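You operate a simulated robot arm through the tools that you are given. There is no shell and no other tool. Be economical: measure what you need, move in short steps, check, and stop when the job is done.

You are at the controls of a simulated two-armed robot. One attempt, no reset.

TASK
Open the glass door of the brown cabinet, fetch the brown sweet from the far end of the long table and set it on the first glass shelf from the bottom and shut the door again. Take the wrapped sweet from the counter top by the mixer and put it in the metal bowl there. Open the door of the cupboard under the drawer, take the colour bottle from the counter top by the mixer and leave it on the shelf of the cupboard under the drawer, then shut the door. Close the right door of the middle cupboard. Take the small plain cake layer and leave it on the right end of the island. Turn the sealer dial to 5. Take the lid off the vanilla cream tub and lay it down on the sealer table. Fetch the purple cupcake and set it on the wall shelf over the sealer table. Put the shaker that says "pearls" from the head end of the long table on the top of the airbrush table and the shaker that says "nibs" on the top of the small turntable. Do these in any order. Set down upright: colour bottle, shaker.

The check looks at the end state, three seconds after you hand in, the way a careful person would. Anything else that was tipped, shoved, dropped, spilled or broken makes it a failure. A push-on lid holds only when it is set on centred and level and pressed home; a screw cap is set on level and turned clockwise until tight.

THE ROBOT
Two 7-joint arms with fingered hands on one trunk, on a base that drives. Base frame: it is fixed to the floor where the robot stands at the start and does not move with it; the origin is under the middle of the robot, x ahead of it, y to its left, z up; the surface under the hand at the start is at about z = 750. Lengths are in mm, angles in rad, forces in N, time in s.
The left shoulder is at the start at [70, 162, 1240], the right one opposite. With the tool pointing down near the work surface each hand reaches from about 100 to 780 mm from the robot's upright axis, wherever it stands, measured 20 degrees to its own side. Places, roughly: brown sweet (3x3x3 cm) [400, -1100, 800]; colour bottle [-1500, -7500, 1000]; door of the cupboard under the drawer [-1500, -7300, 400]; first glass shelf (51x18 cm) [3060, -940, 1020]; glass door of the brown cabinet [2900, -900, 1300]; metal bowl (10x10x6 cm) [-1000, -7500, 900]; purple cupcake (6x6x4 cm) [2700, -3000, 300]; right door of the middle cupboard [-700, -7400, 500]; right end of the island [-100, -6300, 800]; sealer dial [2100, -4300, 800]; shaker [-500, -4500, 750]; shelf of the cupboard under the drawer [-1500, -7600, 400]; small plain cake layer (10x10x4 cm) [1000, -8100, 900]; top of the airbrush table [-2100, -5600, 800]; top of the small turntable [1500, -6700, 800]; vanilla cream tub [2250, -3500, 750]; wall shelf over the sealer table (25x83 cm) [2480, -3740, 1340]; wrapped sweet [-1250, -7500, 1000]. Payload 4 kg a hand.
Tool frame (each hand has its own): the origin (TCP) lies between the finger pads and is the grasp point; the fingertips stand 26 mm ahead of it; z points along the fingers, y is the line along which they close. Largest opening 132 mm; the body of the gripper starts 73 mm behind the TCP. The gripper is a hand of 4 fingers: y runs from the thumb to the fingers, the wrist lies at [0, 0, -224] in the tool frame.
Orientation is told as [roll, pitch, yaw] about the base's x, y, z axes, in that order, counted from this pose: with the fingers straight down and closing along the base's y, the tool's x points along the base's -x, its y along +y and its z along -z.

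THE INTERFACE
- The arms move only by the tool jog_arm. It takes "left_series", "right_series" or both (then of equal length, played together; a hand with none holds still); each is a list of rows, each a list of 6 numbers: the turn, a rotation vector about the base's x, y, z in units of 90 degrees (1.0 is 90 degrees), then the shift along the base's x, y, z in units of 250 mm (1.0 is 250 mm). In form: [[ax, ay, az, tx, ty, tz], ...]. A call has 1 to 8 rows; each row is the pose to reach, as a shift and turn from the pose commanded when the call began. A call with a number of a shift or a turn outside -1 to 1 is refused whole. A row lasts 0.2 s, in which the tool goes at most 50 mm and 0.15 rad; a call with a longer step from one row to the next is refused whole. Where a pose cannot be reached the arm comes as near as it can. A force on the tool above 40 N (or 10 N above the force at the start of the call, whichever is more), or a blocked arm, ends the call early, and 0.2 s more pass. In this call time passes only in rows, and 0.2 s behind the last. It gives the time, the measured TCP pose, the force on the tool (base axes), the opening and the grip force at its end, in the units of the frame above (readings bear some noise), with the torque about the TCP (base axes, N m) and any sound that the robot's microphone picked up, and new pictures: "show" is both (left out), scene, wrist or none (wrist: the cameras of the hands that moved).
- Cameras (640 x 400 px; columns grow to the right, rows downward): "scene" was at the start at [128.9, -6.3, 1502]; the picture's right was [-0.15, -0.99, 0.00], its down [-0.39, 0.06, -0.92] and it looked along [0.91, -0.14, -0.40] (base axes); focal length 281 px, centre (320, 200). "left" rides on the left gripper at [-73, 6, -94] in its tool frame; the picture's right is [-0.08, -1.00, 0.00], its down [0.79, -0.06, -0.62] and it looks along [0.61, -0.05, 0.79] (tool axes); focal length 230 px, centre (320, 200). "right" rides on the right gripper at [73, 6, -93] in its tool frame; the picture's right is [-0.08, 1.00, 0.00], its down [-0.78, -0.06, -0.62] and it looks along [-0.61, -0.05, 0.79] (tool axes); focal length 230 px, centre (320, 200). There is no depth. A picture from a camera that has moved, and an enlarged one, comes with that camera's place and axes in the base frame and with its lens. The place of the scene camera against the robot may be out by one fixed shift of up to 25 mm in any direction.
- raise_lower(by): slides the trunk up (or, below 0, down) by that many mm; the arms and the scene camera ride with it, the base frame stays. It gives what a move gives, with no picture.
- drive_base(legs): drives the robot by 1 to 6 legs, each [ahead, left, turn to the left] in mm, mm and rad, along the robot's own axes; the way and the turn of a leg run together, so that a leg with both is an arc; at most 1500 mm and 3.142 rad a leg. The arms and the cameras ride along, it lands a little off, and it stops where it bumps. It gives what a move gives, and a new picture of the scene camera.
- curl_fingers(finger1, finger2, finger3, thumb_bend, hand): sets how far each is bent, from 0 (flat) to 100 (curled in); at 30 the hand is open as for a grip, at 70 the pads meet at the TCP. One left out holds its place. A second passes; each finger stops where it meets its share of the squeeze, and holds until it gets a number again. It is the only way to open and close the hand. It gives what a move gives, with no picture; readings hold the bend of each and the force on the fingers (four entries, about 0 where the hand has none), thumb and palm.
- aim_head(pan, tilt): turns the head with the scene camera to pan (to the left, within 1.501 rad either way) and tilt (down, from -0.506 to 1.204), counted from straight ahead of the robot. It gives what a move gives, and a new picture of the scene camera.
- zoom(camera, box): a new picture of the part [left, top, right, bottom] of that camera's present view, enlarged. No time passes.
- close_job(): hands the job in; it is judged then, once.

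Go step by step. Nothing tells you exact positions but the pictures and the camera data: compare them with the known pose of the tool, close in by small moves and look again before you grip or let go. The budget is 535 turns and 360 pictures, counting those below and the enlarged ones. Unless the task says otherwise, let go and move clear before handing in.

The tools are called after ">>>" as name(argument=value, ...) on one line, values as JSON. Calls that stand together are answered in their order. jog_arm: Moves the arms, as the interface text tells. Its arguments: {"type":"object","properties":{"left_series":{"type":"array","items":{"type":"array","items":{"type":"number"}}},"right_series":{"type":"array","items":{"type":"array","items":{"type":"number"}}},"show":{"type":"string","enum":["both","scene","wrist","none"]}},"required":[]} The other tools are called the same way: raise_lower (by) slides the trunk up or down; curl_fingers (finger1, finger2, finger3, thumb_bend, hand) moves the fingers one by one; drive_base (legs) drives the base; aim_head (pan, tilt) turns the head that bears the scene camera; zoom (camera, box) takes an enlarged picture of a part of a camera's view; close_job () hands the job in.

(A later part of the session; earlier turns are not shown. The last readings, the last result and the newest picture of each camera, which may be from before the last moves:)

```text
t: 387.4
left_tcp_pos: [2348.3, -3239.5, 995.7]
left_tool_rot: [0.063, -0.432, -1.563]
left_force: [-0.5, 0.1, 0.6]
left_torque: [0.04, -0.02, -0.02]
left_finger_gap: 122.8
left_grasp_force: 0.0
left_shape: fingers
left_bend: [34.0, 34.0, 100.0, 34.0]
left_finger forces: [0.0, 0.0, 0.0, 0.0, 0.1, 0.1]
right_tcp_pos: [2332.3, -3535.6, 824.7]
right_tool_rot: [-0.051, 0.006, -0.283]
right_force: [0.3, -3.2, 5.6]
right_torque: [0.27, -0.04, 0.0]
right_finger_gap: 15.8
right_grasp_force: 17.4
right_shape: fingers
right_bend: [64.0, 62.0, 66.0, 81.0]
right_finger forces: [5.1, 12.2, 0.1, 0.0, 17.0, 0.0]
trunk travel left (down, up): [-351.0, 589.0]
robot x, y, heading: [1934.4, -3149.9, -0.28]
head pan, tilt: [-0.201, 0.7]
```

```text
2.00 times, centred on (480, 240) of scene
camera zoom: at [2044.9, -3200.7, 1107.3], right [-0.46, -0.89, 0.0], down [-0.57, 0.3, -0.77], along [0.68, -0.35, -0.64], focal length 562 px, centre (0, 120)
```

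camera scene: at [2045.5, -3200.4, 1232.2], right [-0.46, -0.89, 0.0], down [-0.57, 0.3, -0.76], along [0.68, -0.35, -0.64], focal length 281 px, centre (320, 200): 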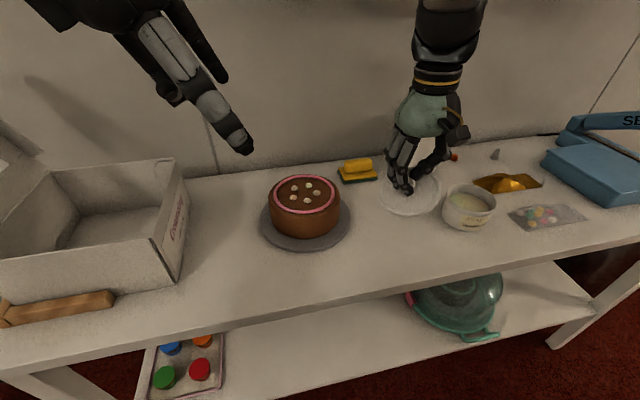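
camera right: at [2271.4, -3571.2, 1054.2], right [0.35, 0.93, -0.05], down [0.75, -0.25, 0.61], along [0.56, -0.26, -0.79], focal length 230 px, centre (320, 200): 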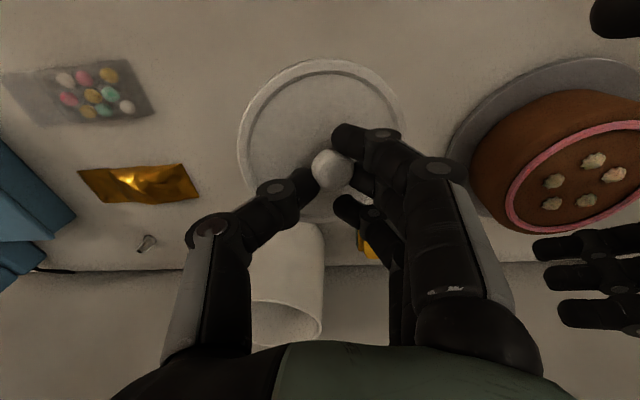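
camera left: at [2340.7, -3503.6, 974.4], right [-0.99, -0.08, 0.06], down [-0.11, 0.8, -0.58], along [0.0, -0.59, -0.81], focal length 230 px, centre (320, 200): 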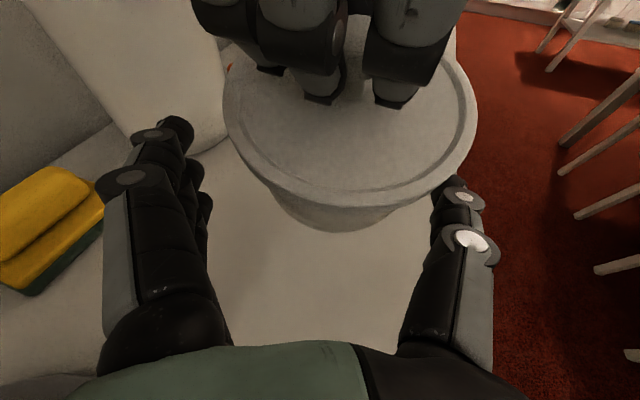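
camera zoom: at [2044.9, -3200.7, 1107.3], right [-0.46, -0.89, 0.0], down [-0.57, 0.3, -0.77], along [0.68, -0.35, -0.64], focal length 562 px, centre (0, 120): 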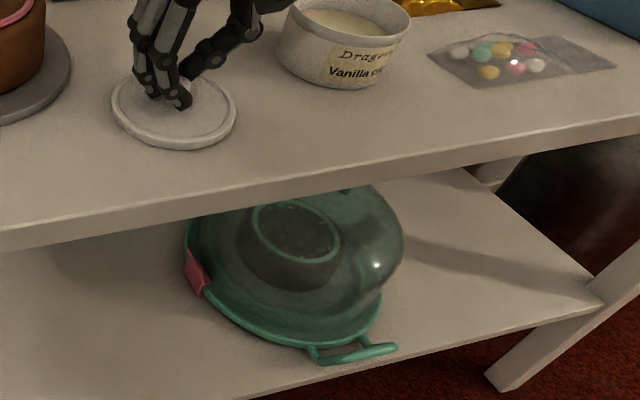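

>>> raise_lower(by=-7)

>>> curl_fingers(hand="right", finger1=52, finger2=52, finger3=52, thumb_bend=55)

>>> raise_lower(by=150)

>>> zoom(camera="scene", box=[240, 100, 640, 350])

```text
t: 388.0
left_tcp_pos: [2346.4, -3237.8, 990.2]
left_tool_rot: [0.064, -0.433, -1.565]
left_force: [-0.5, -0.1, -0.2]
left_torque: [0.01, -0.01, -0.03]
left_finger_gap: 122.8
left_grasp_force: 0.1
left_shape: fingers
left_bend: [34.0, 34.0, 100.0, 34.0]
left_finger forces: [0.1, 0.0, 0.0, 0.1, 0.0, 0.0]
right_tcp_pos: [2331.3, -3534.5, 821.5]
right_tool_rot: [-0.048, -0.002, -0.283]
right_force: [1.3, -7.0, 34.2]
right_torque: [0.95, -0.15, 0.01]
right_finger_gap: 15.7
right_grasp_force: 30.1
right_shape: fingers
right_bend: [65.0, 65.0, 66.0, 81.0]
right_finger forces: [5.3, 27.8, 0.1, 0.0, 27.6, 0.0]
trunk travel left (down, up): [-344.0, 596.0]
robot x, y, heading: [1937.8, -3152.8, -0.277]
head pan, tilt: [-0.201, 0.7]
```

```text
t: 388.5
left_tcp_pos: [2346.6, -3239.0, 989.5]
left_tool_rot: [0.066, -0.431, -1.565]
left_force: [0.2, 0.2, -0.5]
left_torque: [0.02, -0.03, -0.02]
left_finger_gap: 122.9
left_grasp_force: 0.0
left_shape: fingers
left_bend: [34.0, 34.0, 100.0, 34.0]
left_finger forces: [0.1, 0.1, 0.0, 0.1, 0.0, 0.0]
right_tcp_pos: [2331.2, -3535.5, 823.2]
right_tool_rot: [-0.049, -0.006, -0.285]
right_force: [-7.8, -5.6, 24.7]
right_torque: [0.51, -0.16, 0.15]
right_finger_gap: 46.2
right_grasp_force: 18.1
right_shape: fingers
right_bend: [60.0, 59.0, 58.0, 55.0]
right_finger forces: [9.2, 21.0, 6.7, 0.1, 0.1, 0.0]
trunk travel left (down, up): [-344.0, 596.0]
robot x, y, heading: [1940.5, -3154.3, -0.281]
head pan, tilt: [-0.201, 0.7]
stopped (right hand): the force on the tool passed its limit at 45 N (the readings are from after the stop); the commanded pose is now the measured one
```

```text
t: 390.3
left_tcp_pos: [2348.7, -3237.2, 1138.4]
left_tool_rot: [0.063, -0.432, -1.564]
left_force: [-0.1, 0.4, -0.2]
left_torque: [0.04, -0.02, -0.04]
left_finger_gap: 122.9
left_grasp_force: 0.2
left_shape: fingers
left_bend: [34.0, 34.0, 100.0, 34.0]
left_finger forces: [0.1, 0.1, 0.0, 0.1, 0.0, 0.0]
right_tcp_pos: [2333.9, -3535.4, 969.2]
right_tool_rot: [-0.048, -0.001, -0.284]
right_force: [0.1, 0.3, 0.0]
right_torque: [-0.01, 0.02, 0.04]
right_finger_gap: 58.5
right_grasp_force: 0.1
right_shape: fingers
right_bend: [52.0, 52.0, 52.0, 55.0]
right_finger forces: [0.0, 0.1, 0.0, 0.0, 0.1, 0.0]
trunk travel left (down, up): [-494.0, 446.0]
robot x, y, heading: [1937.0, -3155.6, -0.281]
head pan, tilt: [-0.201, 0.7]
```

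```text
1.60 times, centred on (440, 225) of scene
camera zoom: at [2045.6, -3200.9, 1250.1], right [-0.46, -0.89, 0.0], down [-0.57, 0.3, -0.76], along [0.68, -0.35, -0.64], focal length 450 px, centre (128, 160)
```

zoom: 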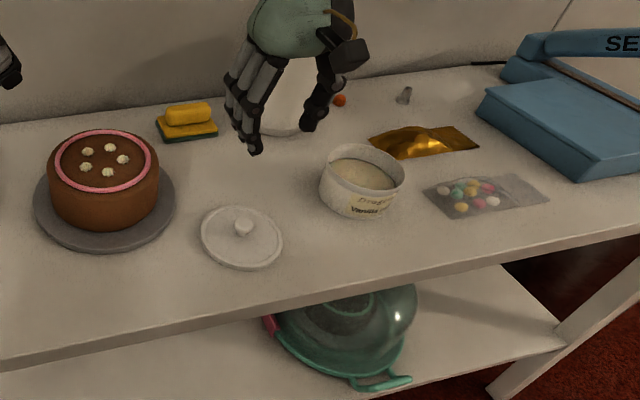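

The lid lies on the table and the open tub stands. I raise the trunk and drive to the sealer dial.

>>> raise_lower(by=200)

>>> drive_base(legs=[[-70, -878, 0], [95, 0, 0]])

>>> aim_head(pan=-0.45, tilt=0.9)

```text
t: 392.4
left_tcp_pos: [2348.5, -3239.5, 1337.7]
left_tool_rot: [0.061, -0.434, -1.563]
left_force: [-0.3, 0.1, -0.7]
left_torque: [0.04, 0.0, -0.01]
left_finger_gap: 122.9
left_grasp_force: 0.1
left_shape: fingers
left_bend: [34.0, 34.0, 100.0, 34.0]
left_finger forces: [0.1, 0.0, 0.0, 0.0, 0.1, 0.1]
right_tcp_pos: [2332.0, -3536.0, 1169.3]
right_tool_rot: [-0.051, -0.001, -0.285]
right_force: [-0.3, 0.1, 0.8]
right_torque: [-0.03, 0.0, 0.02]
right_finger_gap: 58.5
right_grasp_force: 0.1
right_shape: fingers
right_bend: [52.0, 52.0, 52.0, 55.0]
right_finger forces: [0.0, 0.0, 0.0, 0.0, 0.0, 0.0]
trunk travel left (down, up): [-694.0, 246.0]
robot x, y, heading: [1932.0, -3153.2, -0.284]
head pan, tilt: [-0.201, 0.7]
```

```text
t: 397.8
left_tcp_pos: [2116.5, -4093.2, 1338.8]
left_tool_rot: [0.064, -0.435, -1.583]
left_force: [-0.1, 0.1, -0.6]
left_torque: [0.02, 0.0, 0.02]
left_finger_gap: 123.0
left_grasp_force: 0.1
left_shape: fingers
left_bend: [34.0, 34.0, 100.0, 34.0]
left_finger forces: [0.1, 0.1, 0.0, 0.0, 0.0, 0.1]
right_tcp_pos: [2096.6, -4391.2, 1170.7]
right_tool_rot: [-0.048, -0.001, -0.3]
right_force: [0.4, 0.2, 0.0]
right_torque: [0.01, 0.02, -0.02]
right_finger_gap: 58.5
right_grasp_force: 0.0
right_shape: fingers
right_bend: [52.0, 52.0, 52.0, 55.0]
right_finger forces: [0.0, 0.0, 0.0, 0.0, 0.0, 0.0]
trunk travel left (down, up): [-694.0, 246.0]
robot x, y, heading: [1702.1, -4004.4, -0.295]
head pan, tilt: [-0.201, 0.7]
camera scene: at [1813.8, -4051.1, 1450.5], right [-0.48, -0.88, 0.0], down [-0.56, 0.31, -0.77], along [0.67, -0.37, -0.64], focal length 281 px, centre (320, 200)
```

scene: 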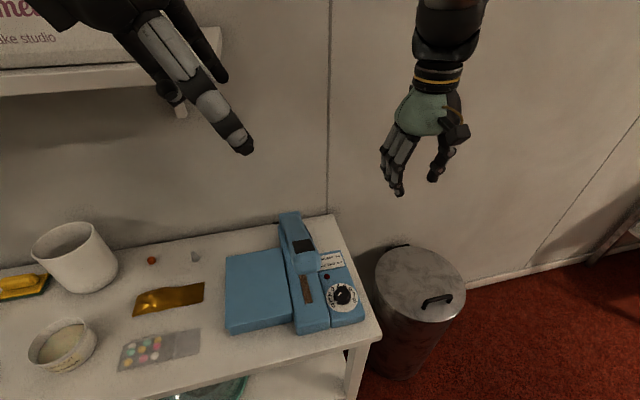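

```text
t: 398.6
left_tcp_pos: [2120.0, -4094.7, 1338.3]
left_tool_rot: [0.064, -0.432, -1.583]
left_force: [0.5, 0.4, -0.6]
left_torque: [0.02, 0.0, 0.0]
left_finger_gap: 123.2
left_grasp_force: 0.1
left_shape: fingers
left_bend: [34.0, 34.0, 100.0, 34.0]
left_finger forces: [0.0, 0.1, 0.1, 0.0, 0.0, 0.1]
right_tcp_pos: [2099.5, -4391.1, 1168.9]
right_tool_rot: [-0.048, 0.002, -0.301]
right_force: [0.1, 0.7, 0.6]
right_torque: [0.0, 0.0, 0.01]
right_finger_gap: 58.5
right_grasp_force: 0.1
right_shape: fingers
right_bend: [52.0, 52.0, 52.0, 55.0]
right_finger forces: [0.0, 0.0, 0.0, 0.1, 0.0, 0.1]
trunk travel left (down, up): [-694.0, 246.0]
robot x, y, heading: [1707.3, -3998.8, -0.299]
head pan, tilt: [-0.45, 0.901]
camera scene: at [1798.3, -4062.8, 1433.9], right [-0.68, -0.73, 0.0], down [-0.58, 0.53, -0.62], along [0.46, -0.42, -0.78], focal length 281 px, centre (320, 200)
```

scene: 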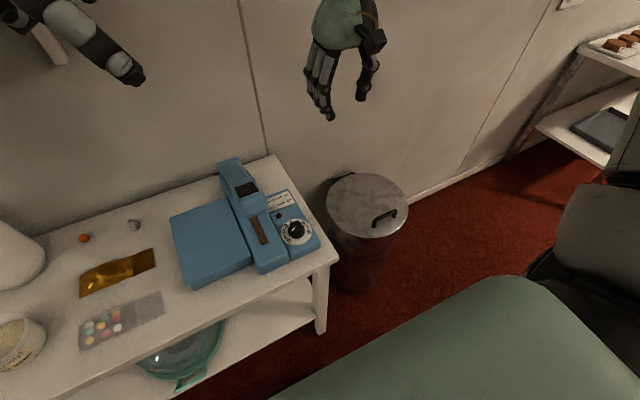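

>>> zoom(camera="scene", box=[265, 200, 329, 240])

```text
10.00 times, centred on (297, 220) of scene
camera zoom: at [1798.3, -4062.8, 1433.9], right [-0.68, -0.73, 0.0], down [-0.58, 0.53, -0.62], along [0.46, -0.42, -0.78], focal length 2812 px, centre (550, 0)
```

zoom: 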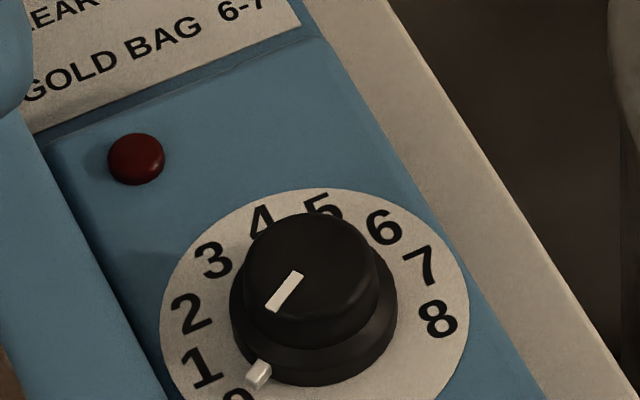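

The pointer is at 0; it needs about 146° clockwise (seen from above) to reach 5. I position over the dial (≈[2141,-4290]) and pre-rotate the hand counter-clockwise.

>>> drive_base(legs=[[5, 75, 0]])

>>> jog_arm(right_series=[[0, 0, 0.09, 0.01, 0.02, -0.12], [0, 0, 0.18, 0.02, 0.04, -0.24], [0, 0, 0.27, 0.04, 0.06, -0.36], [0, 0, 0.36, 0.05, 0.08, -0.48], [0, 0, 0.45, 0.06, 0.1, -0.6], [0, 0, 0.54, 0.08, 0.12, -0.72], [0, 0, 0.6, 0.08, 0.14, -0.84]], show="wrist")

```text
t: 399.6
left_tcp_pos: [2143.5, -4029.2, 1338.9]
left_tool_rot: [0.064, -0.429, -1.583]
left_force: [0.5, -0.5, -0.6]
left_torque: [0.04, -0.04, -0.01]
left_finger_gap: 123.3
left_grasp_force: 0.2
left_shape: fingers
left_bend: [34.0, 34.0, 100.0, 34.0]
left_finger forces: [0.0, 0.1, 0.0, 0.0, 0.1, 0.0]
right_tcp_pos: [2124.1, -4324.1, 1169.3]
right_tool_rot: [-0.047, 0.0, -0.301]
right_force: [0.8, -0.3, -1.1]
right_torque: [0.03, 0.0, 0.03]
right_finger_gap: 58.9
right_grasp_force: 0.0
right_shape: fingers
right_bend: [52.0, 52.0, 52.0, 55.0]
right_finger forces: [0.0, 0.1, 0.1, 0.1, 0.1, 0.0]
trunk travel left (down, up): [-694.0, 246.0]
robot x, y, heading: [1734.2, -3936.6, -0.292]
head pan, tilt: [-0.45, 0.901]
camera scene: at [1821.8, -3997.0, 1433.9], right [-0.68, -0.73, 0.0], down [-0.57, 0.53, -0.62], along [0.46, -0.42, -0.78], focal length 281 px, centre (320, 200)
```

scene: 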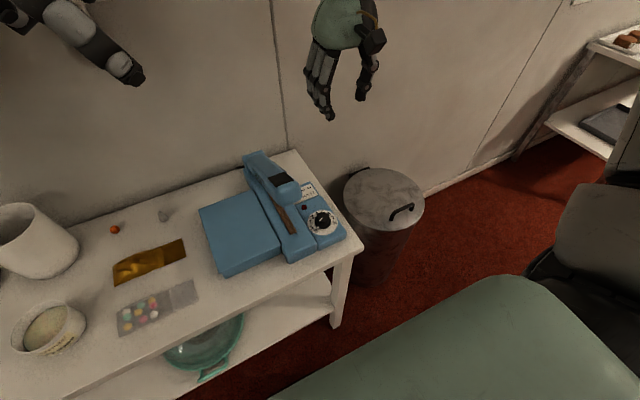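

```text
t: 401.2
left_tcp_pos: [2145.4, -4027.6, 1338.8]
left_tool_rot: [0.065, -0.431, -1.584]
left_force: [-0.4, 0.5, 0.7]
left_torque: [0.04, 0.01, 0.01]
left_finger_gap: 123.0
left_grasp_force: 0.1
left_shape: fingers
left_bend: [34.0, 34.0, 100.0, 34.0]
left_finger forces: [0.0, 0.0, 0.1, 0.0, 0.0, 0.0]
right_tcp_pos: [2145.9, -4288.2, 959.4]
right_tool_rot: [-0.048, -0.002, 0.642]
right_force: [-0.7, -1.9, -0.1]
right_torque: [0.04, -0.01, 0.07]
right_finger_gap: 58.8
right_grasp_force: 1.3
right_shape: fingers
right_bend: [52.0, 52.0, 52.0, 55.0]
right_finger forces: [0.0, 0.1, 2.2, 0.0, 0.1, 0.1]
trunk travel left (down, up): [-694.0, 246.0]
robot x, y, heading: [1731.2, -3932.4, -0.3]
head pan, tilt: [-0.45, 0.901]
camera right: at [2081.2, -4322.8, 1052.8], right [-0.53, 0.84, -0.05], down [0.65, 0.45, 0.62], along [0.54, 0.3, -0.78], focal length 230 px, centre (320, 200)
```

right: 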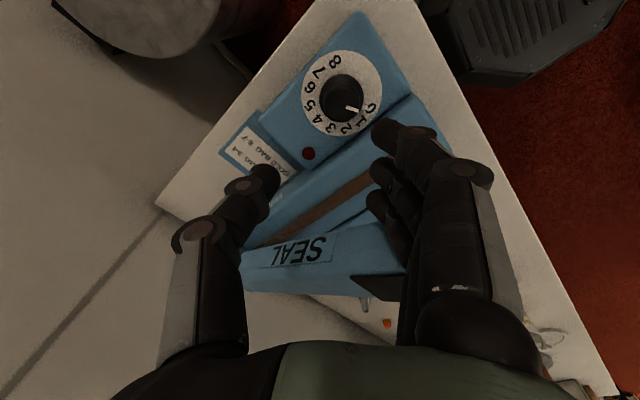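

>>> jog_arm(right_series=[[0, 0, 0, -0.09, 0.01, 0], [0, 0, 0, -0.09, 0.01, -0.16], [0, 0, 0, -0.09, 0.01, -0.32], [0, 0, 0, -0.09, 0.01, -0.38]], show="wrist")

```text
t: 402.2
left_tcp_pos: [2142.7, -4024.4, 1338.5]
left_tool_rot: [0.064, -0.434, -1.583]
left_force: [0.0, -0.4, -0.7]
left_torque: [0.03, 0.01, 0.0]
left_finger_gap: 123.1
left_grasp_force: 0.1
left_shape: fingers
left_bend: [34.0, 34.0, 100.0, 34.0]
left_finger forces: [0.0, 0.0, 0.0, 0.1, 0.0, 0.0]
right_tcp_pos: [2124.0, -4284.6, 864.3]
right_tool_rot: [-0.052, -0.002, 0.643]
right_force: [-0.1, 0.2, -0.5]
right_torque: [0.01, 0.01, 0.0]
right_finger_gap: 58.8
right_grasp_force: 0.0
right_shape: fingers
right_bend: [52.0, 52.0, 52.0, 55.0]
right_finger forces: [0.0, 0.0, 0.0, 0.0, 0.1, 0.0]
trunk travel left (down, up): [-694.0, 246.0]
robot x, y, heading: [1734.0, -3935.2, -0.295]
head pan, tilt: [-0.45, 0.901]
camera right: at [2059.0, -4319.1, 958.3], right [-0.53, 0.84, -0.05], down [0.65, 0.45, 0.62], along [0.55, 0.3, -0.78], focal length 230 px, centre (320, 200)
```

right: 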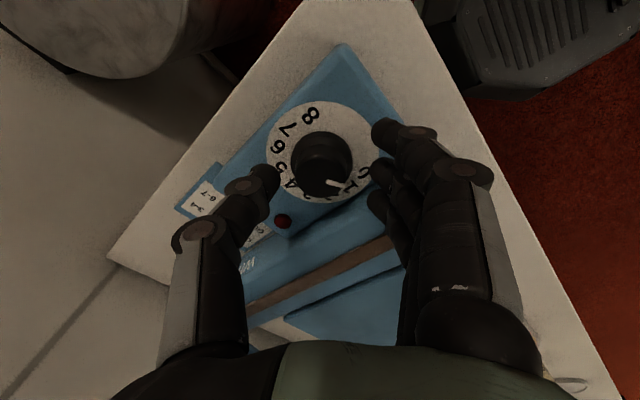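

>>> jog_arm(right_series=[[0, 0, 0, 0.008, 0.006, -0.05], [0, 0, 0, 0.008, 0.006, -0.1]], show="none")

>>> curl_fingers(hand="right", finger1=68, finger2=68, finger3=68, thumb_bend=68)

>>> zoom(camera="right", box=[160, 60, 480, 260])

```text
t: 402.6
left_tcp_pos: [2141.4, -4024.6, 1340.6]
left_tool_rot: [0.067, -0.433, -1.583]
left_force: [0.6, 1.0, 0.3]
left_torque: [0.02, -0.01, 0.01]
left_finger_gap: 122.9
left_grasp_force: 0.1
left_shape: fingers
left_bend: [34.0, 34.0, 100.0, 34.0]
left_finger forces: [0.0, 0.1, 0.0, 0.0, 0.0, 0.1]
right_tcp_pos: [2124.9, -4281.8, 863.0]
right_tool_rot: [-0.054, -0.006, 0.645]
right_force: [-5.6, -3.6, 26.8]
right_torque: [1.08, 0.27, 0.29]
right_finger_gap: 58.5
right_grasp_force: 13.4
right_shape: fingers
right_bend: [52.0, 52.0, 58.0, 55.0]
right_finger forces: [0.0, 0.1, 26.3, 0.1, 0.0, 0.0]
trunk travel left (down, up): [-694.0, 246.0]
robot x, y, heading: [1734.4, -3930.7, -0.301]
head pan, tilt: [-0.45, 0.901]
stopped in row 1 (right hand): the force on the tool passed its limit at 46 N (the readings are from after the stop); the commanded pose is now the measured one
```

```text
t: 403.6
left_tcp_pos: [2144.3, -4024.9, 1340.1]
left_tool_rot: [0.064, -0.431, -1.584]
left_force: [0.1, -0.1, 0.4]
left_torque: [-0.02, -0.01, -0.02]
left_finger_gap: 123.3
left_grasp_force: 0.0
left_shape: fingers
left_bend: [34.0, 34.0, 100.0, 34.0]
left_finger forces: [0.0, 0.0, 0.1, 0.0, 0.0, 0.0]
right_tcp_pos: [2125.4, -4283.7, 859.6]
right_tool_rot: [-0.051, -0.002, 0.642]
right_force: [0.8, -3.9, 6.5]
right_torque: [-0.09, -0.05, 0.01]
right_finger_gap: 25.7
right_grasp_force: 7.6
right_shape: fingers
right_bend: [68.0, 63.0, 68.0, 65.0]
right_finger forces: [0.0, 5.9, 0.1, 0.1, 10.1, 0.0]
trunk travel left (down, up): [-694.0, 246.0]
robot x, y, heading: [1731.3, -3931.5, -0.294]
head pan, tilt: [-0.45, 0.901]
```

```text
2.00 times, centred on (320, 160) of right
camera zoom: at [2061.1, -4318.2, 953.2], right [-0.53, 0.84, -0.05], down [0.64, 0.45, 0.62], along [0.55, 0.3, -0.78], focal length 460 px, centre (320, 280)
```

zoom: 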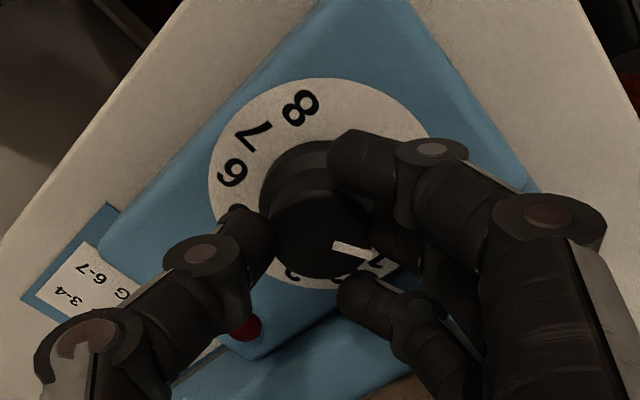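

>>> jog_arm(right_series=[[0, 0, -0.09, 0, 0, 0], [0, 0, -0.18, 0, 0, 0], [0, 0, -0.27, 0, 0, 0], [0, 0, -0.36, 0, 0, 0], [0, 0, -0.45, 0, 0, 0], [0, 0, -0.54, 0, 0, 0], [0, 0, -0.63, 0, 0, 0], [0, 0, -0.72, 0, 0, 0]], show="wrist")

```text
t: 405.4
left_tcp_pos: [2144.2, -4023.6, 1338.7]
left_tool_rot: [0.064, -0.432, -1.583]
left_force: [0.2, 0.0, -0.4]
left_torque: [-0.02, 0.0, -0.04]
left_finger_gap: 123.0
left_grasp_force: 0.2
left_shape: fingers
left_bend: [34.0, 34.0, 100.0, 34.0]
left_finger forces: [0.0, 0.0, 0.0, 0.1, 0.1, 0.1]
right_tcp_pos: [2126.4, -4282.7, 859.1]
right_tool_rot: [-0.048, -0.004, -0.49]
right_force: [1.5, 0.5, 4.7]
right_torque: [0.04, -0.08, 0.02]
right_finger_gap: 24.8
right_grasp_force: 6.9
right_shape: fingers
right_bend: [68.0, 62.0, 68.0, 66.0]
right_finger forces: [0.0, 7.5, 0.0, 0.0, 6.0, 0.1]
trunk travel left (down, up): [-694.0, 246.0]
robot x, y, heading: [1734.8, -3936.7, -0.295]
head pan, tilt: [-0.45, 0.901]
camera right: at [2065.9, -4238.6, 953.5], right [0.54, 0.84, -0.05], down [0.68, -0.4, 0.62], along [0.51, -0.37, -0.78], focal length 230 px, centre (320, 200)
```

right: 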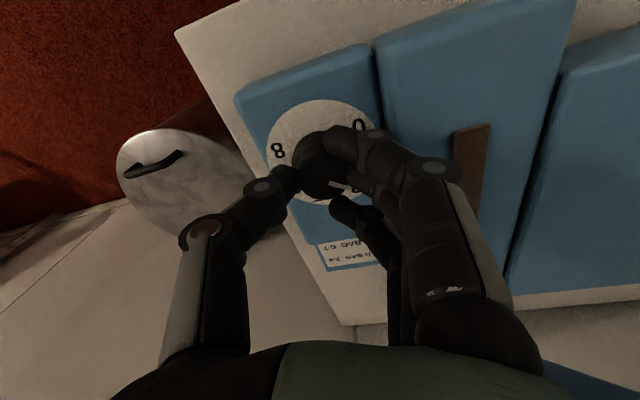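

>>> jog_arm(right_series=[[0, 0, -0.09, 0, 0, 0], [0, 0, -0.18, 0, 0, 0], [0, 0, -0.27, 0, 0, 0], [0, 0, -0.36, 0, 0, 0], [0, 0, -0.45, 0, 0, 0]], show="none")

```text
t: 406.6
left_tcp_pos: [2145.5, -4025.7, 1339.4]
left_tool_rot: [0.062, -0.433, -1.583]
left_force: [0.1, -0.2, 0.1]
left_torque: [0.02, 0.02, 0.01]
left_finger_gap: 122.8
left_grasp_force: 0.1
left_shape: fingers
left_bend: [34.0, 34.0, 100.0, 34.0]
left_finger forces: [0.0, 0.0, 0.0, 0.0, 0.1, 0.0]
right_tcp_pos: [2127.1, -4281.4, 860.5]
right_tool_rot: [-0.047, -0.004, -1.196]
right_force: [1.6, 1.6, 3.4]
right_torque: [0.03, -0.09, 0.01]
right_finger_gap: 23.7
right_grasp_force: 6.5
right_shape: fingers
right_bend: [68.0, 62.0, 68.0, 66.0]
right_finger forces: [0.0, 8.1, 0.0, 0.1, 4.5, 0.1]
trunk travel left (down, up): [-694.0, 246.0]
robot x, y, heading: [1735.2, -3934.8, -0.294]
head pan, tilt: [-0.45, 0.901]
```

>>> jog_arm(right_series=[[0, 0, -0.09, 0, 0, 0], [0, 0, -0.18, 0, 0, 0], [0, 0, -0.27, 0, 0, 0], [0, 0, -0.36, 0, 0, 0], [0, 0, -0.455, 0, 0, 0]], show="none")

>>> curl_fingers(hand="right", finger1=52, finger2=50, finger3=52, thumb_bend=52)

>>> jog_arm(right_series=[[0, 0, 0, 0, 0, 0.16], [0, 0, 0, 0, 0, 0.34], [0, 0, 0.09, 0, -0.1, 0.5], [0, 0, 0.18, 0, -0.2, 0.6], [0, 0, 0.27, 0, -0.3, 0.6], [0, 0, 0.36, 0.0, -0.4, 0.6]], show="none")

>>> zoom(camera="scene", box=[290, 190, 354, 230])

```text
t: 407.3
left_tcp_pos: [2142.0, -4025.1, 1338.5]
left_tool_rot: [0.063, -0.433, -1.583]
left_force: [1.4, -0.1, -1.2]
left_torque: [-0.01, 0.02, -0.05]
left_finger_gap: 122.9
left_grasp_force: 0.1
left_shape: fingers
left_bend: [34.0, 34.0, 100.0, 34.0]
left_finger forces: [0.1, 0.1, 0.0, 0.0, 0.0, 0.1]
right_tcp_pos: [2117.8, -4283.0, 855.6]
right_tool_rot: [-0.065, -0.009, -1.521]
right_force: [-13.4, 2.6, -2.8]
right_torque: [-2.35, -3.65, 2.37]
right_finger_gap: 18.0
right_grasp_force: 10.5
right_shape: fingers
right_bend: [68.0, 61.0, 68.0, 68.0]
right_finger forces: [0.5, 16.5, 2.9, 0.1, 0.4, 0.0]
trunk travel left (down, up): [-694.0, 246.0]
robot x, y, heading: [1733.0, -3932.7, -0.29]
head pan, tilt: [-0.45, 0.901]
stopped in row 3 (right hand): the force on the tool passed its limit at 46 N (the readings are from after the stop); the commanded pose is now the measured one
```

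```text
t: 408.3
left_tcp_pos: [2143.4, -4025.6, 1338.5]
left_tool_rot: [0.064, -0.431, -1.583]
left_force: [-1.1, 0.4, -0.1]
left_torque: [0.04, -0.01, -0.01]
left_finger_gap: 122.9
left_grasp_force: 0.0
left_shape: fingers
left_bend: [34.0, 34.0, 100.0, 34.0]
left_finger forces: [0.0, 0.0, 0.0, 0.1, 0.0, 0.1]
right_tcp_pos: [2117.2, -4283.4, 853.6]
right_tool_rot: [-0.066, -0.01, -1.525]
right_force: [-11.8, 5.3, -19.4]
right_torque: [-2.33, -1.15, 1.14]
right_finger_gap: 63.4
right_grasp_force: 0.1
right_shape: fingers
right_bend: [52.0, 50.0, 52.0, 52.0]
right_finger forces: [0.0, 0.0, 0.0, 0.1, 0.0, 0.0]
trunk travel left (down, up): [-694.0, 246.0]
robot x, y, heading: [1734.1, -3935.2, -0.295]
head pan, tilt: [-0.45, 0.901]
```

```text
t: 408.6
left_tcp_pos: [2144.8, -4025.3, 1338.1]
left_tool_rot: [0.061, -0.432, -1.584]
left_force: [-0.7, 0.0, -0.1]
left_torque: [0.01, 0.0, -0.02]
left_finger_gap: 123.0
left_grasp_force: 0.1
left_shape: fingers
left_bend: [34.0, 34.0, 100.0, 34.0]
left_finger forces: [0.0, 0.0, 0.0, 0.0, 0.1, 0.0]
right_tcp_pos: [2115.5, -4284.2, 854.7]
right_tool_rot: [-0.074, -0.013, -1.529]
right_force: [0.4, 3.4, -14.6]
right_torque: [-1.74, 0.27, 0.05]
right_finger_gap: 63.6
right_grasp_force: 0.1
right_shape: fingers
right_bend: [52.0, 50.0, 52.0, 52.0]
right_finger forces: [0.1, 0.0, 0.0, 0.0, 0.1, 0.0]
trunk travel left (down, up): [-694.0, 246.0]
robot x, y, heading: [1735.5, -3934.1, -0.296]
head pan, tilt: [-0.45, 0.901]
stopped in row 1 (right hand): the force on the tool passed its limit at 69 N (the readings are from after the stop); the commanded pose is now the measured one
```

```text
10.00 times, centred on (322, 210) of scene
camera zoom: at [1823.3, -3993.0, 1434.1], right [-0.68, -0.73, 0.0], down [-0.57, 0.53, -0.62], along [0.45, -0.42, -0.78], focal length 2812 px, centre (300, 100)
```

zoom: 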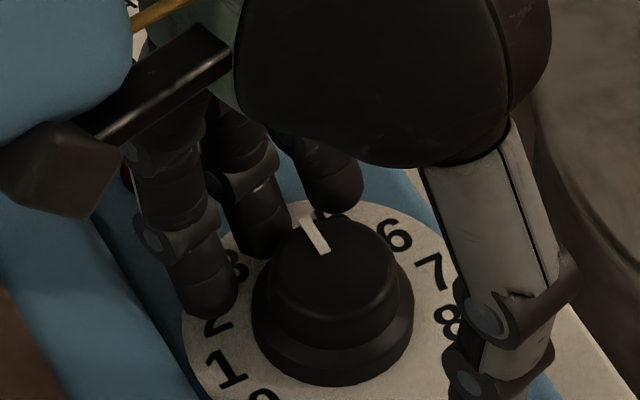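

The hand's camera is under the sealer arm. I rotate back first (fingers open), then look.

>>> jog_arm(right_series=[[0, 0, 0.06, 0, 0, -0.005], [0, 0, 0.15, 0, 0, -0.005], [0, 0, 0.24, 0, 0, 0], [0, 0, 0.33, 0, 0, 0.0], [0, 0, 0.42, 0, 0, 0.0], [0, 0, 0.51, 0, 0, 0], [0, 0, 0.6, 0, 0, 0], [0, 0, 0.69, 0, 0, 0]], show="none")

>>> jog_arm(right_series=[[0, 0, 0.09, 0.02, 0, 0], [0, 0, 0.18, 0.03, 0, 0.0], [0, 0, 0.27, 0.03, 0, 0.02]], show="wrist")

```text
t: 410.4
left_tcp_pos: [2142.6, -4024.5, 1339.6]
left_tool_rot: [0.065, -0.433, -1.584]
left_force: [0.3, 0.0, -0.3]
left_torque: [-0.01, -0.03, 0.01]
left_finger_gap: 122.9
left_grasp_force: 0.1
left_shape: fingers
left_bend: [34.0, 34.0, 100.0, 34.0]
left_finger forces: [0.0, 0.0, 0.0, 0.0, 0.0, 0.1]
right_tcp_pos: [2115.5, -4283.9, 857.1]
right_tool_rot: [-0.068, -0.012, -0.441]
right_force: [0.0, -0.6, 0.3]
right_torque: [-0.03, 0.02, 0.0]
right_finger_gap: 63.0
right_grasp_force: 0.3
right_shape: fingers
right_bend: [52.0, 50.0, 52.0, 52.0]
right_finger forces: [0.1, 0.0, 0.0, 0.0, 0.0, 0.0]
trunk travel left (down, up): [-694.0, 246.0]
robot x, y, heading: [1730.5, -3937.5, -0.297]
head pan, tilt: [-0.45, 0.901]
```

```text
t: 411.2
left_tcp_pos: [2144.0, -4025.1, 1339.5]
left_tool_rot: [0.066, -0.431, -1.585]
left_force: [0.2, 0.1, -0.3]
left_torque: [0.04, -0.02, 0.0]
left_finger_gap: 122.9
left_grasp_force: 0.1
left_shape: fingers
left_bend: [34.0, 34.0, 100.0, 34.0]
left_finger forces: [0.0, 0.1, 0.0, 0.1, 0.0, 0.1]
right_tcp_pos: [2123.8, -4283.3, 861.1]
right_tool_rot: [-0.07, -0.011, -0.017]
right_force: [-0.7, -0.7, 0.2]
right_torque: [-0.02, -0.02, -0.02]
right_finger_gap: 63.5
right_grasp_force: 0.2
right_shape: fingers
right_bend: [52.0, 50.0, 53.0, 52.0]
right_finger forces: [0.0, 0.1, 0.4, 0.0, 0.1, 0.0]
trunk travel left (down, up): [-694.0, 246.0]
robot x, y, heading: [1733.5, -3932.0, -0.3]
head pan, tilt: [-0.45, 0.901]
camera right: at [2049.4, -4269.3, 954.3], right [0.1, 0.99, -0.07], down [0.78, -0.03, 0.63], along [0.62, -0.11, -0.78], focal length 230 px, centre (320, 200)
```

right: 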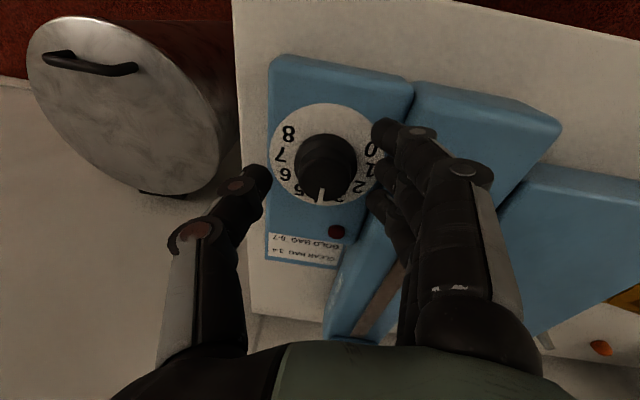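

>>> zoom(camera="right", box=[255, 90, 415, 220])

```text
3.08 times, centred on (335, 155) of right
camera zoom: at [2049.4, -4269.3, 954.3], right [0.1, 0.99, -0.07], down [0.78, -0.03, 0.63], along [0.62, -0.11, -0.78], focal length 708 px, centre (274, 338)
```

zoom: 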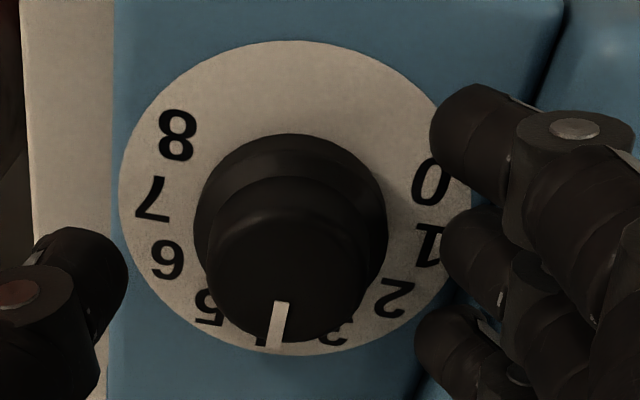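

Pointer is at 4. I grip again here and turn another 30°.

>>> curl_fingers(hand="right", finger1=66, finger2=69, finger3=66, thumb_bend=68)

>>> jog_arm(right_series=[[0, 0, -0.08, 0, 0, 0], [0, 0, -0.16, 0, 0, 0], [0, 0, -0.24, 0, 0, 0], [0, 0, -0.33, 0, 0, 0]], show="none")

>>> curl_fingers(hand="right", finger1=50, finger2=50, finger3=50, thumb_bend=50)

>>> zoom(camera="right", box=[235, 90, 415, 220])

```text
t: 412.2
left_tcp_pos: [2143.8, -4025.2, 1339.4]
left_tool_rot: [0.063, -0.432, -1.583]
left_force: [0.0, -0.4, 0.0]
left_torque: [0.0, 0.03, 0.02]
left_finger_gap: 123.2
left_grasp_force: 0.0
left_shape: fingers
left_bend: [34.0, 34.0, 100.0, 34.0]
left_finger forces: [0.0, 0.0, 0.0, 0.1, 0.0, 0.1]
right_tcp_pos: [2122.8, -4283.0, 861.0]
right_tool_rot: [-0.07, -0.009, -0.02]
right_force: [-1.4, 1.5, -0.8]
right_torque: [0.02, 0.02, 0.0]
right_finger_gap: 25.8
right_grasp_force: 4.8
right_shape: fingers
right_bend: [66.0, 61.0, 66.0, 66.0]
right_finger forces: [0.0, 5.7, 0.1, 0.0, 3.6, 0.0]
trunk travel left (down, up): [-694.0, 246.0]
robot x, y, heading: [1733.0, -3933.3, -0.294]
head pan, tilt: [-0.45, 0.901]
```

```text
t: 413.2
left_tcp_pos: [2142.9, -4023.3, 1339.3]
left_tool_rot: [0.064, -0.433, -1.583]
left_force: [0.3, -1.0, 0.1]
left_torque: [0.0, 0.01, 0.0]
left_finger_gap: 122.9
left_grasp_force: 0.0
left_shape: fingers
left_bend: [34.0, 34.0, 100.0, 34.0]
left_finger forces: [0.0, 0.0, 0.0, 0.0, 0.1, 0.1]
right_tcp_pos: [2123.2, -4283.8, 862.7]
right_tool_rot: [-0.069, -0.012, -0.538]
right_force: [2.1, 7.2, -1.8]
right_torque: [0.16, -0.01, 0.02]
right_finger_gap: 21.7
right_grasp_force: 4.2
right_shape: fingers
right_bend: [66.0, 59.0, 66.0, 68.0]
right_finger forces: [0.0, 7.8, 0.2, 0.1, 0.8, 0.1]
trunk travel left (down, up): [-694.0, 246.0]
robot x, y, heading: [1729.3, -3934.9, -0.301]
head pan, tilt: [-0.45, 0.901]
```

```text
t: 414.2
left_tcp_pos: [2143.1, -4025.6, 1338.6]
left_tool_rot: [0.066, -0.433, -1.582]
left_force: [0.2, 0.2, 0.6]
left_torque: [-0.02, 0.0, -0.01]
left_finger_gap: 123.0
left_grasp_force: 0.0
left_shape: fingers
left_bend: [34.0, 34.0, 100.0, 34.0]
left_finger forces: [0.0, 0.1, 0.0, 0.1, 0.1, 0.0]
right_tcp_pos: [2123.2, -4285.7, 863.0]
right_tool_rot: [-0.068, -0.012, -0.54]
right_force: [-0.7, -0.4, 0.1]
right_torque: [0.01, -0.04, 0.0]
right_finger_gap: 68.5
right_grasp_force: 0.9
right_shape: fingers
right_bend: [51.0, 50.0, 50.0, 50.0]
right_finger forces: [1.3, 0.1, 0.1, 0.0, 0.0, 0.0]
trunk travel left (down, up): [-694.0, 246.0]
robot x, y, heading: [1732.0, -3935.6, -0.302]
head pan, tilt: [-0.45, 0.901]
```

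```text
3.08 times, centred on (325, 155) of right
camera zoom: at [2064.6, -4237.1, 955.7], right [0.58, 0.81, -0.07], down [0.66, -0.42, 0.63], along [0.48, -0.41, -0.77], focal length 708 px, centre (305, 338)
```

zoom: 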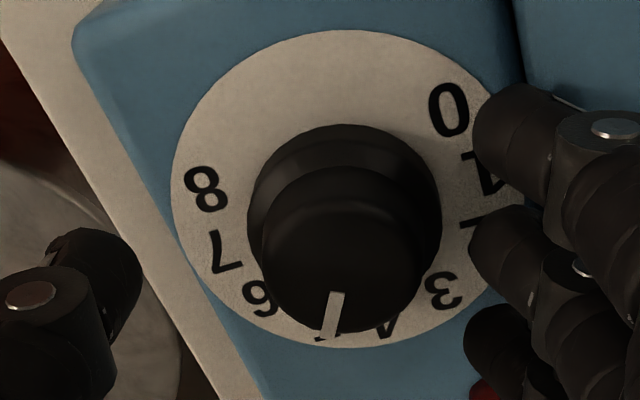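

The dial points at 5. I rotate the open hand back and lift away.

>>> jog_arm(right_series=[[0, 0, 0.09, -0.0, 0, 0], [0, 0, 0.18, 0, 0, 0], [0, 0, 0.27, 0, 0, 0], [0, 0, 0.36, 0, 0, 0.06], [0, 0, 0.45, 0, 0, 0.2], [0, 0, 0.54, 0, 0, 0.38], [0, 0, 0.6, 0, 0, 0.56], [0, 0, 0.6, -0.05, 0, 0.75]], show="none")

>>> drive_base(legs=[[-250, 0, 0]])

>>> zoom(camera="scene", box=[220, 120, 380, 220])

```text
t: 416.0
left_tcp_pos: [2141.0, -4026.0, 1340.0]
left_tool_rot: [0.066, -0.434, -1.586]
left_force: [0.7, -0.2, 1.1]
left_torque: [-0.01, 0.0, 0.0]
left_finger_gap: 122.8
left_grasp_force: 0.1
left_shape: fingers
left_bend: [34.0, 34.0, 100.0, 34.0]
left_finger forces: [0.0, 0.0, 0.0, 0.1, 0.0, 0.0]
right_tcp_pos: [2109.3, -4283.7, 1049.7]
right_tool_rot: [-0.07, -0.012, 0.405]
right_force: [0.2, 0.2, -0.9]
right_torque: [-0.04, -0.03, 0.05]
right_finger_gap: 69.9
right_grasp_force: 0.2
right_shape: fingers
right_bend: [50.0, 50.0, 50.0, 50.0]
right_finger forces: [0.0, 0.0, 0.0, 0.1, 0.1, 0.1]
trunk travel left (down, up): [-694.0, 246.0]
robot x, y, heading: [1731.3, -3933.4, -0.298]
head pan, tilt: [-0.45, 0.901]
```

```text
t: 417.8
left_tcp_pos: [1909.8, -3952.7, 1338.0]
left_tool_rot: [0.065, -0.433, -1.582]
left_force: [0.2, 0.1, 0.1]
left_torque: [0.03, -0.01, -0.02]
left_finger_gap: 122.8
left_grasp_force: 0.0
left_shape: fingers
left_bend: [34.0, 34.0, 100.0, 34.0]
left_finger forces: [0.0, 0.0, 0.1, 0.0, 0.0, 0.0]
right_tcp_pos: [1876.3, -4212.7, 1048.5]
right_tool_rot: [-0.07, -0.01, 0.403]
right_force: [-0.7, 0.1, -0.4]
right_torque: [-0.04, 0.01, 0.01]
right_finger_gap: 70.0
right_grasp_force: 0.1
right_shape: fingers
right_bend: [50.0, 50.0, 50.0, 50.0]
right_finger forces: [0.0, 0.1, 0.0, 0.1, 0.0, 0.0]
trunk travel left (down, up): [-694.0, 246.0]
robot x, y, heading: [1494.1, -3863.1, -0.295]
head pan, tilt: [-0.45, 0.901]
camera scene: at [1587.6, -3920.8, 1433.9], right [-0.68, -0.73, 0.0], down [-0.57, 0.53, -0.62], along [0.45, -0.42, -0.78], focal length 281 px, centre (320, 200)
```

scene: 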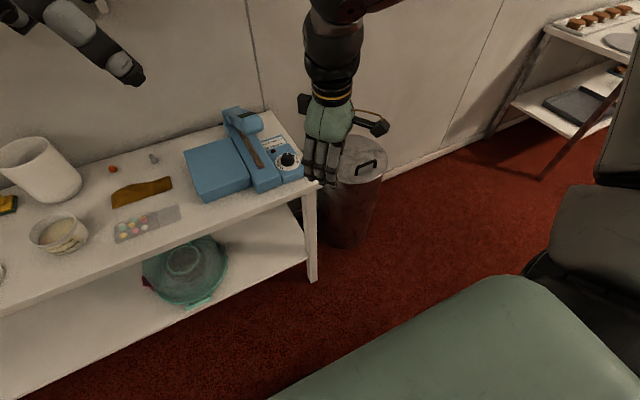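

```text
4.00 times, centred on (300, 170) of scene
camera zoom: at [1587.6, -3920.8, 1433.9], right [-0.68, -0.73, 0.0], down [-0.57, 0.53, -0.62], along [0.45, -0.42, -0.78], focal length 1125 px, centre (400, 320)
```

zoom: 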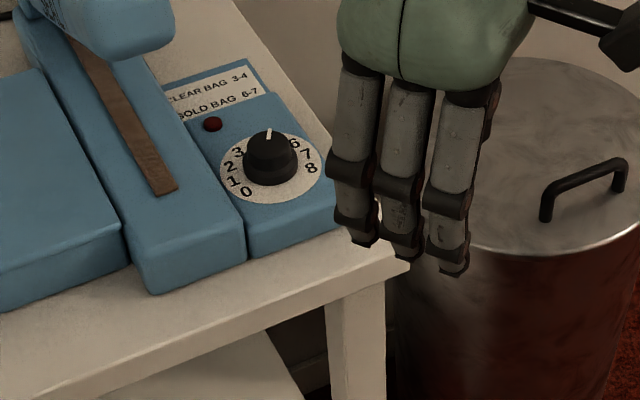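

The dial is set to 5. Next I drive along the aisle to the head end of the long table.

>>> drive_base(legs=[[0, 80, 0], [0, 0, -1.555], [1350, 0, 0]])

>>> aim_head(pan=-1.3, tilt=0.35)

```text
t: 429.2
left_tcp_pos: [988.7, -5505.7, 1339.6]
left_tool_rot: [0.065, -0.434, 3.092]
left_force: [0.1, 0.4, 0.3]
left_torque: [0.0, 0.02, -0.04]
left_finger_gap: 122.7
left_grasp_force: 0.1
left_shape: fingers
left_bend: [34.0, 34.0, 100.0, 34.0]
left_finger forces: [0.1, 0.0, 0.0, 0.0, 0.1, 0.0]
right_tcp_pos: [731.1, -5465.9, 1048.0]
right_tool_rot: [-0.069, -0.011, -1.205]
right_force: [-0.2, 0.2, -0.5]
right_torque: [0.02, -0.03, -0.02]
right_finger_gap: 69.9
right_grasp_force: 0.1
right_shape: fingers
right_bend: [50.0, 50.0, 50.0, 50.0]
right_finger forces: [0.1, 0.1, 0.0, 0.0, 0.1, 0.1]
trunk travel left (down, up): [-694.0, 246.0]
robot x, y, heading: [1095.1, -5096.2, -1.902]
head pan, tilt: [-0.45, 0.901]
camera scene: at [1012.9, -5190.8, 1434.1], right [-0.71, 0.71, 0.0], down [0.55, 0.55, -0.62], along [-0.44, -0.44, -0.78], focal length 281 px, centre (320, 200)
```

scene: 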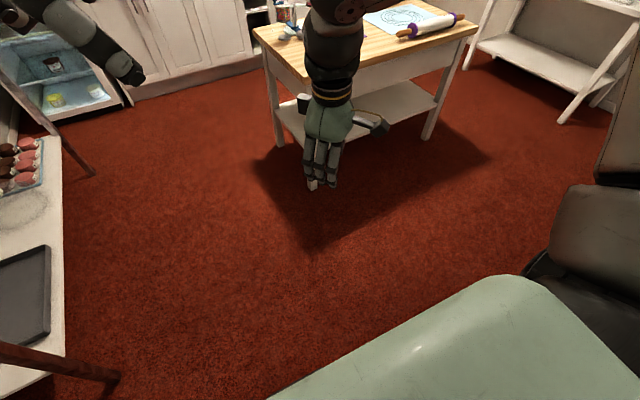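

```text
t: 430.3
left_tcp_pos: [990.2, -5506.4, 1337.8]
left_tool_rot: [0.064, -0.432, 3.093]
left_force: [-0.1, 0.5, 1.6]
left_torque: [0.01, -0.02, 0.01]
left_finger_gap: 122.8
left_grasp_force: 0.1
left_shape: fingers
left_bend: [34.0, 34.0, 100.0, 34.0]
left_finger forces: [0.0, 0.0, 0.0, 0.0, 0.0, 0.1]
right_tcp_pos: [731.2, -5465.5, 1048.4]
right_tool_rot: [-0.07, -0.011, -1.205]
right_force: [-0.3, -0.3, -0.1]
right_torque: [-0.02, -0.02, -0.01]
right_finger_gap: 70.0
right_grasp_force: 0.0
right_shape: fingers
right_bend: [50.0, 50.0, 50.0, 50.0]
right_finger forces: [0.0, 0.1, 0.0, 0.0, 0.0, 0.0]
trunk travel left (down, up): [-694.0, 246.0]
robot x, y, heading: [1099.3, -5095.5, -1.904]
head pan, tilt: [-1.3, 0.351]
camera scene: at [973.2, -5131.8, 1481.5], right [0.06, 1.0, 0.0], down [0.34, -0.02, -0.94], along [-0.94, 0.06, -0.34], focal length 281 px, centre (320, 200)
```

scene: 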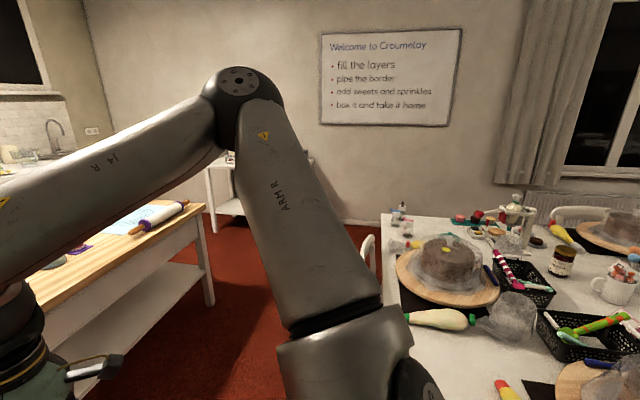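

>>> drive_base(legs=[[150, 0, 0], [0, 0, -1.24], [1500, 0, 0], [120, 0, 0], [0, 0, -1.75]])

>>> aim_head(pan=0.0, tilt=0.6)

```text
t: 447.0
left_tcp_pos: [-465.6, -4736.5, 1338.9]
left_tool_rot: [0.064, -0.432, -0.02]
left_force: [0.2, -0.2, -0.5]
left_torque: [-0.03, 0.02, 0.02]
left_finger_gap: 123.1
left_grasp_force: 0.0
left_shape: fingers
left_bend: [34.0, 34.0, 100.0, 34.0]
left_finger forces: [0.0, 0.1, 0.0, 0.0, 0.0, 0.1]
right_tcp_pos: [-206.8, -4770.1, 1047.9]
right_tool_rot: [-0.071, -0.01, 1.966]
right_force: [-0.3, -0.4, -0.3]
right_torque: [0.01, 0.03, -0.01]
right_finger_gap: 70.2
right_grasp_force: 0.1
right_shape: fingers
right_bend: [50.0, 50.0, 50.0, 50.0]
right_finger forces: [0.0, 0.0, 0.1, 0.0, 0.0, 0.1]
trunk travel left (down, up): [-694.0, 246.0]
robot x, y, heading: [-562.6, -5143.8, 1.264]
head pan, tilt: [-1.3, 0.351]
camera scene: at [-466.1, -5095.1, 1481.6], right [-0.04, -1.0, 0.0], down [-0.34, 0.01, -0.94], along [0.94, -0.03, -0.34], focal length 281 px, centre (320, 200)
```

scene: 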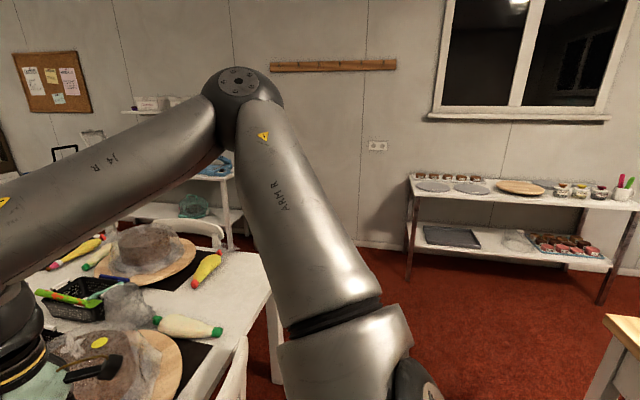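

```text
t: 448.5
left_tcp_pos: [-465.9, -4735.5, 1339.2]
left_tool_rot: [0.064, -0.433, -0.02]
left_force: [-1.1, -0.7, -0.5]
left_torque: [-0.05, -0.01, 0.0]
left_finger_gap: 123.1
left_grasp_force: 0.2
left_shape: fingers
left_bend: [34.0, 34.0, 100.0, 34.0]
left_finger forces: [0.0, 0.0, 0.0, 0.0, 0.0, 0.0]
right_tcp_pos: [-207.3, -4768.4, 1047.5]
right_tool_rot: [-0.069, -0.01, 1.965]
right_force: [0.0, 0.1, 0.2]
right_torque: [0.05, 0.01, 0.01]
right_finger_gap: 70.1
right_grasp_force: 0.0
right_shape: fingers
right_bend: [50.0, 50.0, 50.0, 50.0]
right_finger forces: [0.1, 0.0, 0.0, 0.0, 0.0, 0.0]
trunk travel left (down, up): [-694.0, 246.0]
robot x, y, heading: [-558.4, -5144.6, 1.265]
head pan, tilt: [0.0, 0.6]
camera scene: at [-532.3, -5007.5, 1458.8], right [0.95, -0.3, 0.0], down [-0.17, -0.54, -0.83], along [0.25, 0.79, -0.56], focal length 281 px, centre (320, 200)
```

scene: 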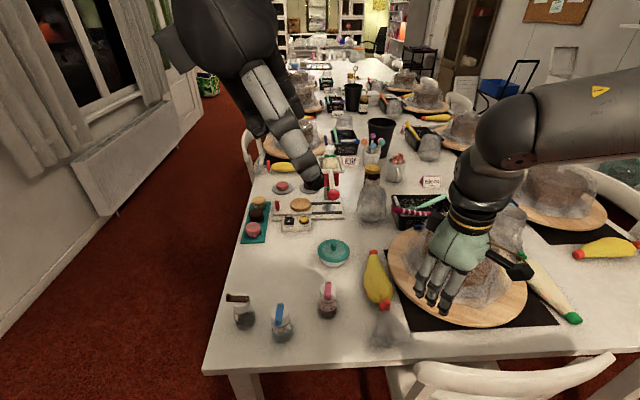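

>>> zoom(camera="scene", box=[215, 265, 415, 365])

```text
3.20 times, centred on (315, 315) of scene
camera zoom: at [-532.3, -5007.5, 1458.8], right [0.95, -0.3, 0.0], down [-0.17, -0.54, -0.83], along [0.25, 0.79, -0.56], focal length 900 px, centre (336, -168)
```

zoom: 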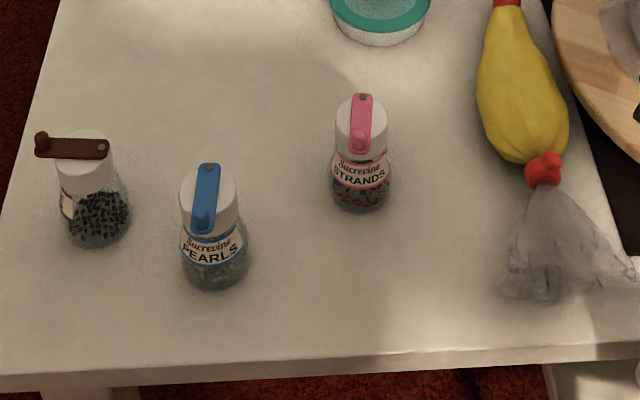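

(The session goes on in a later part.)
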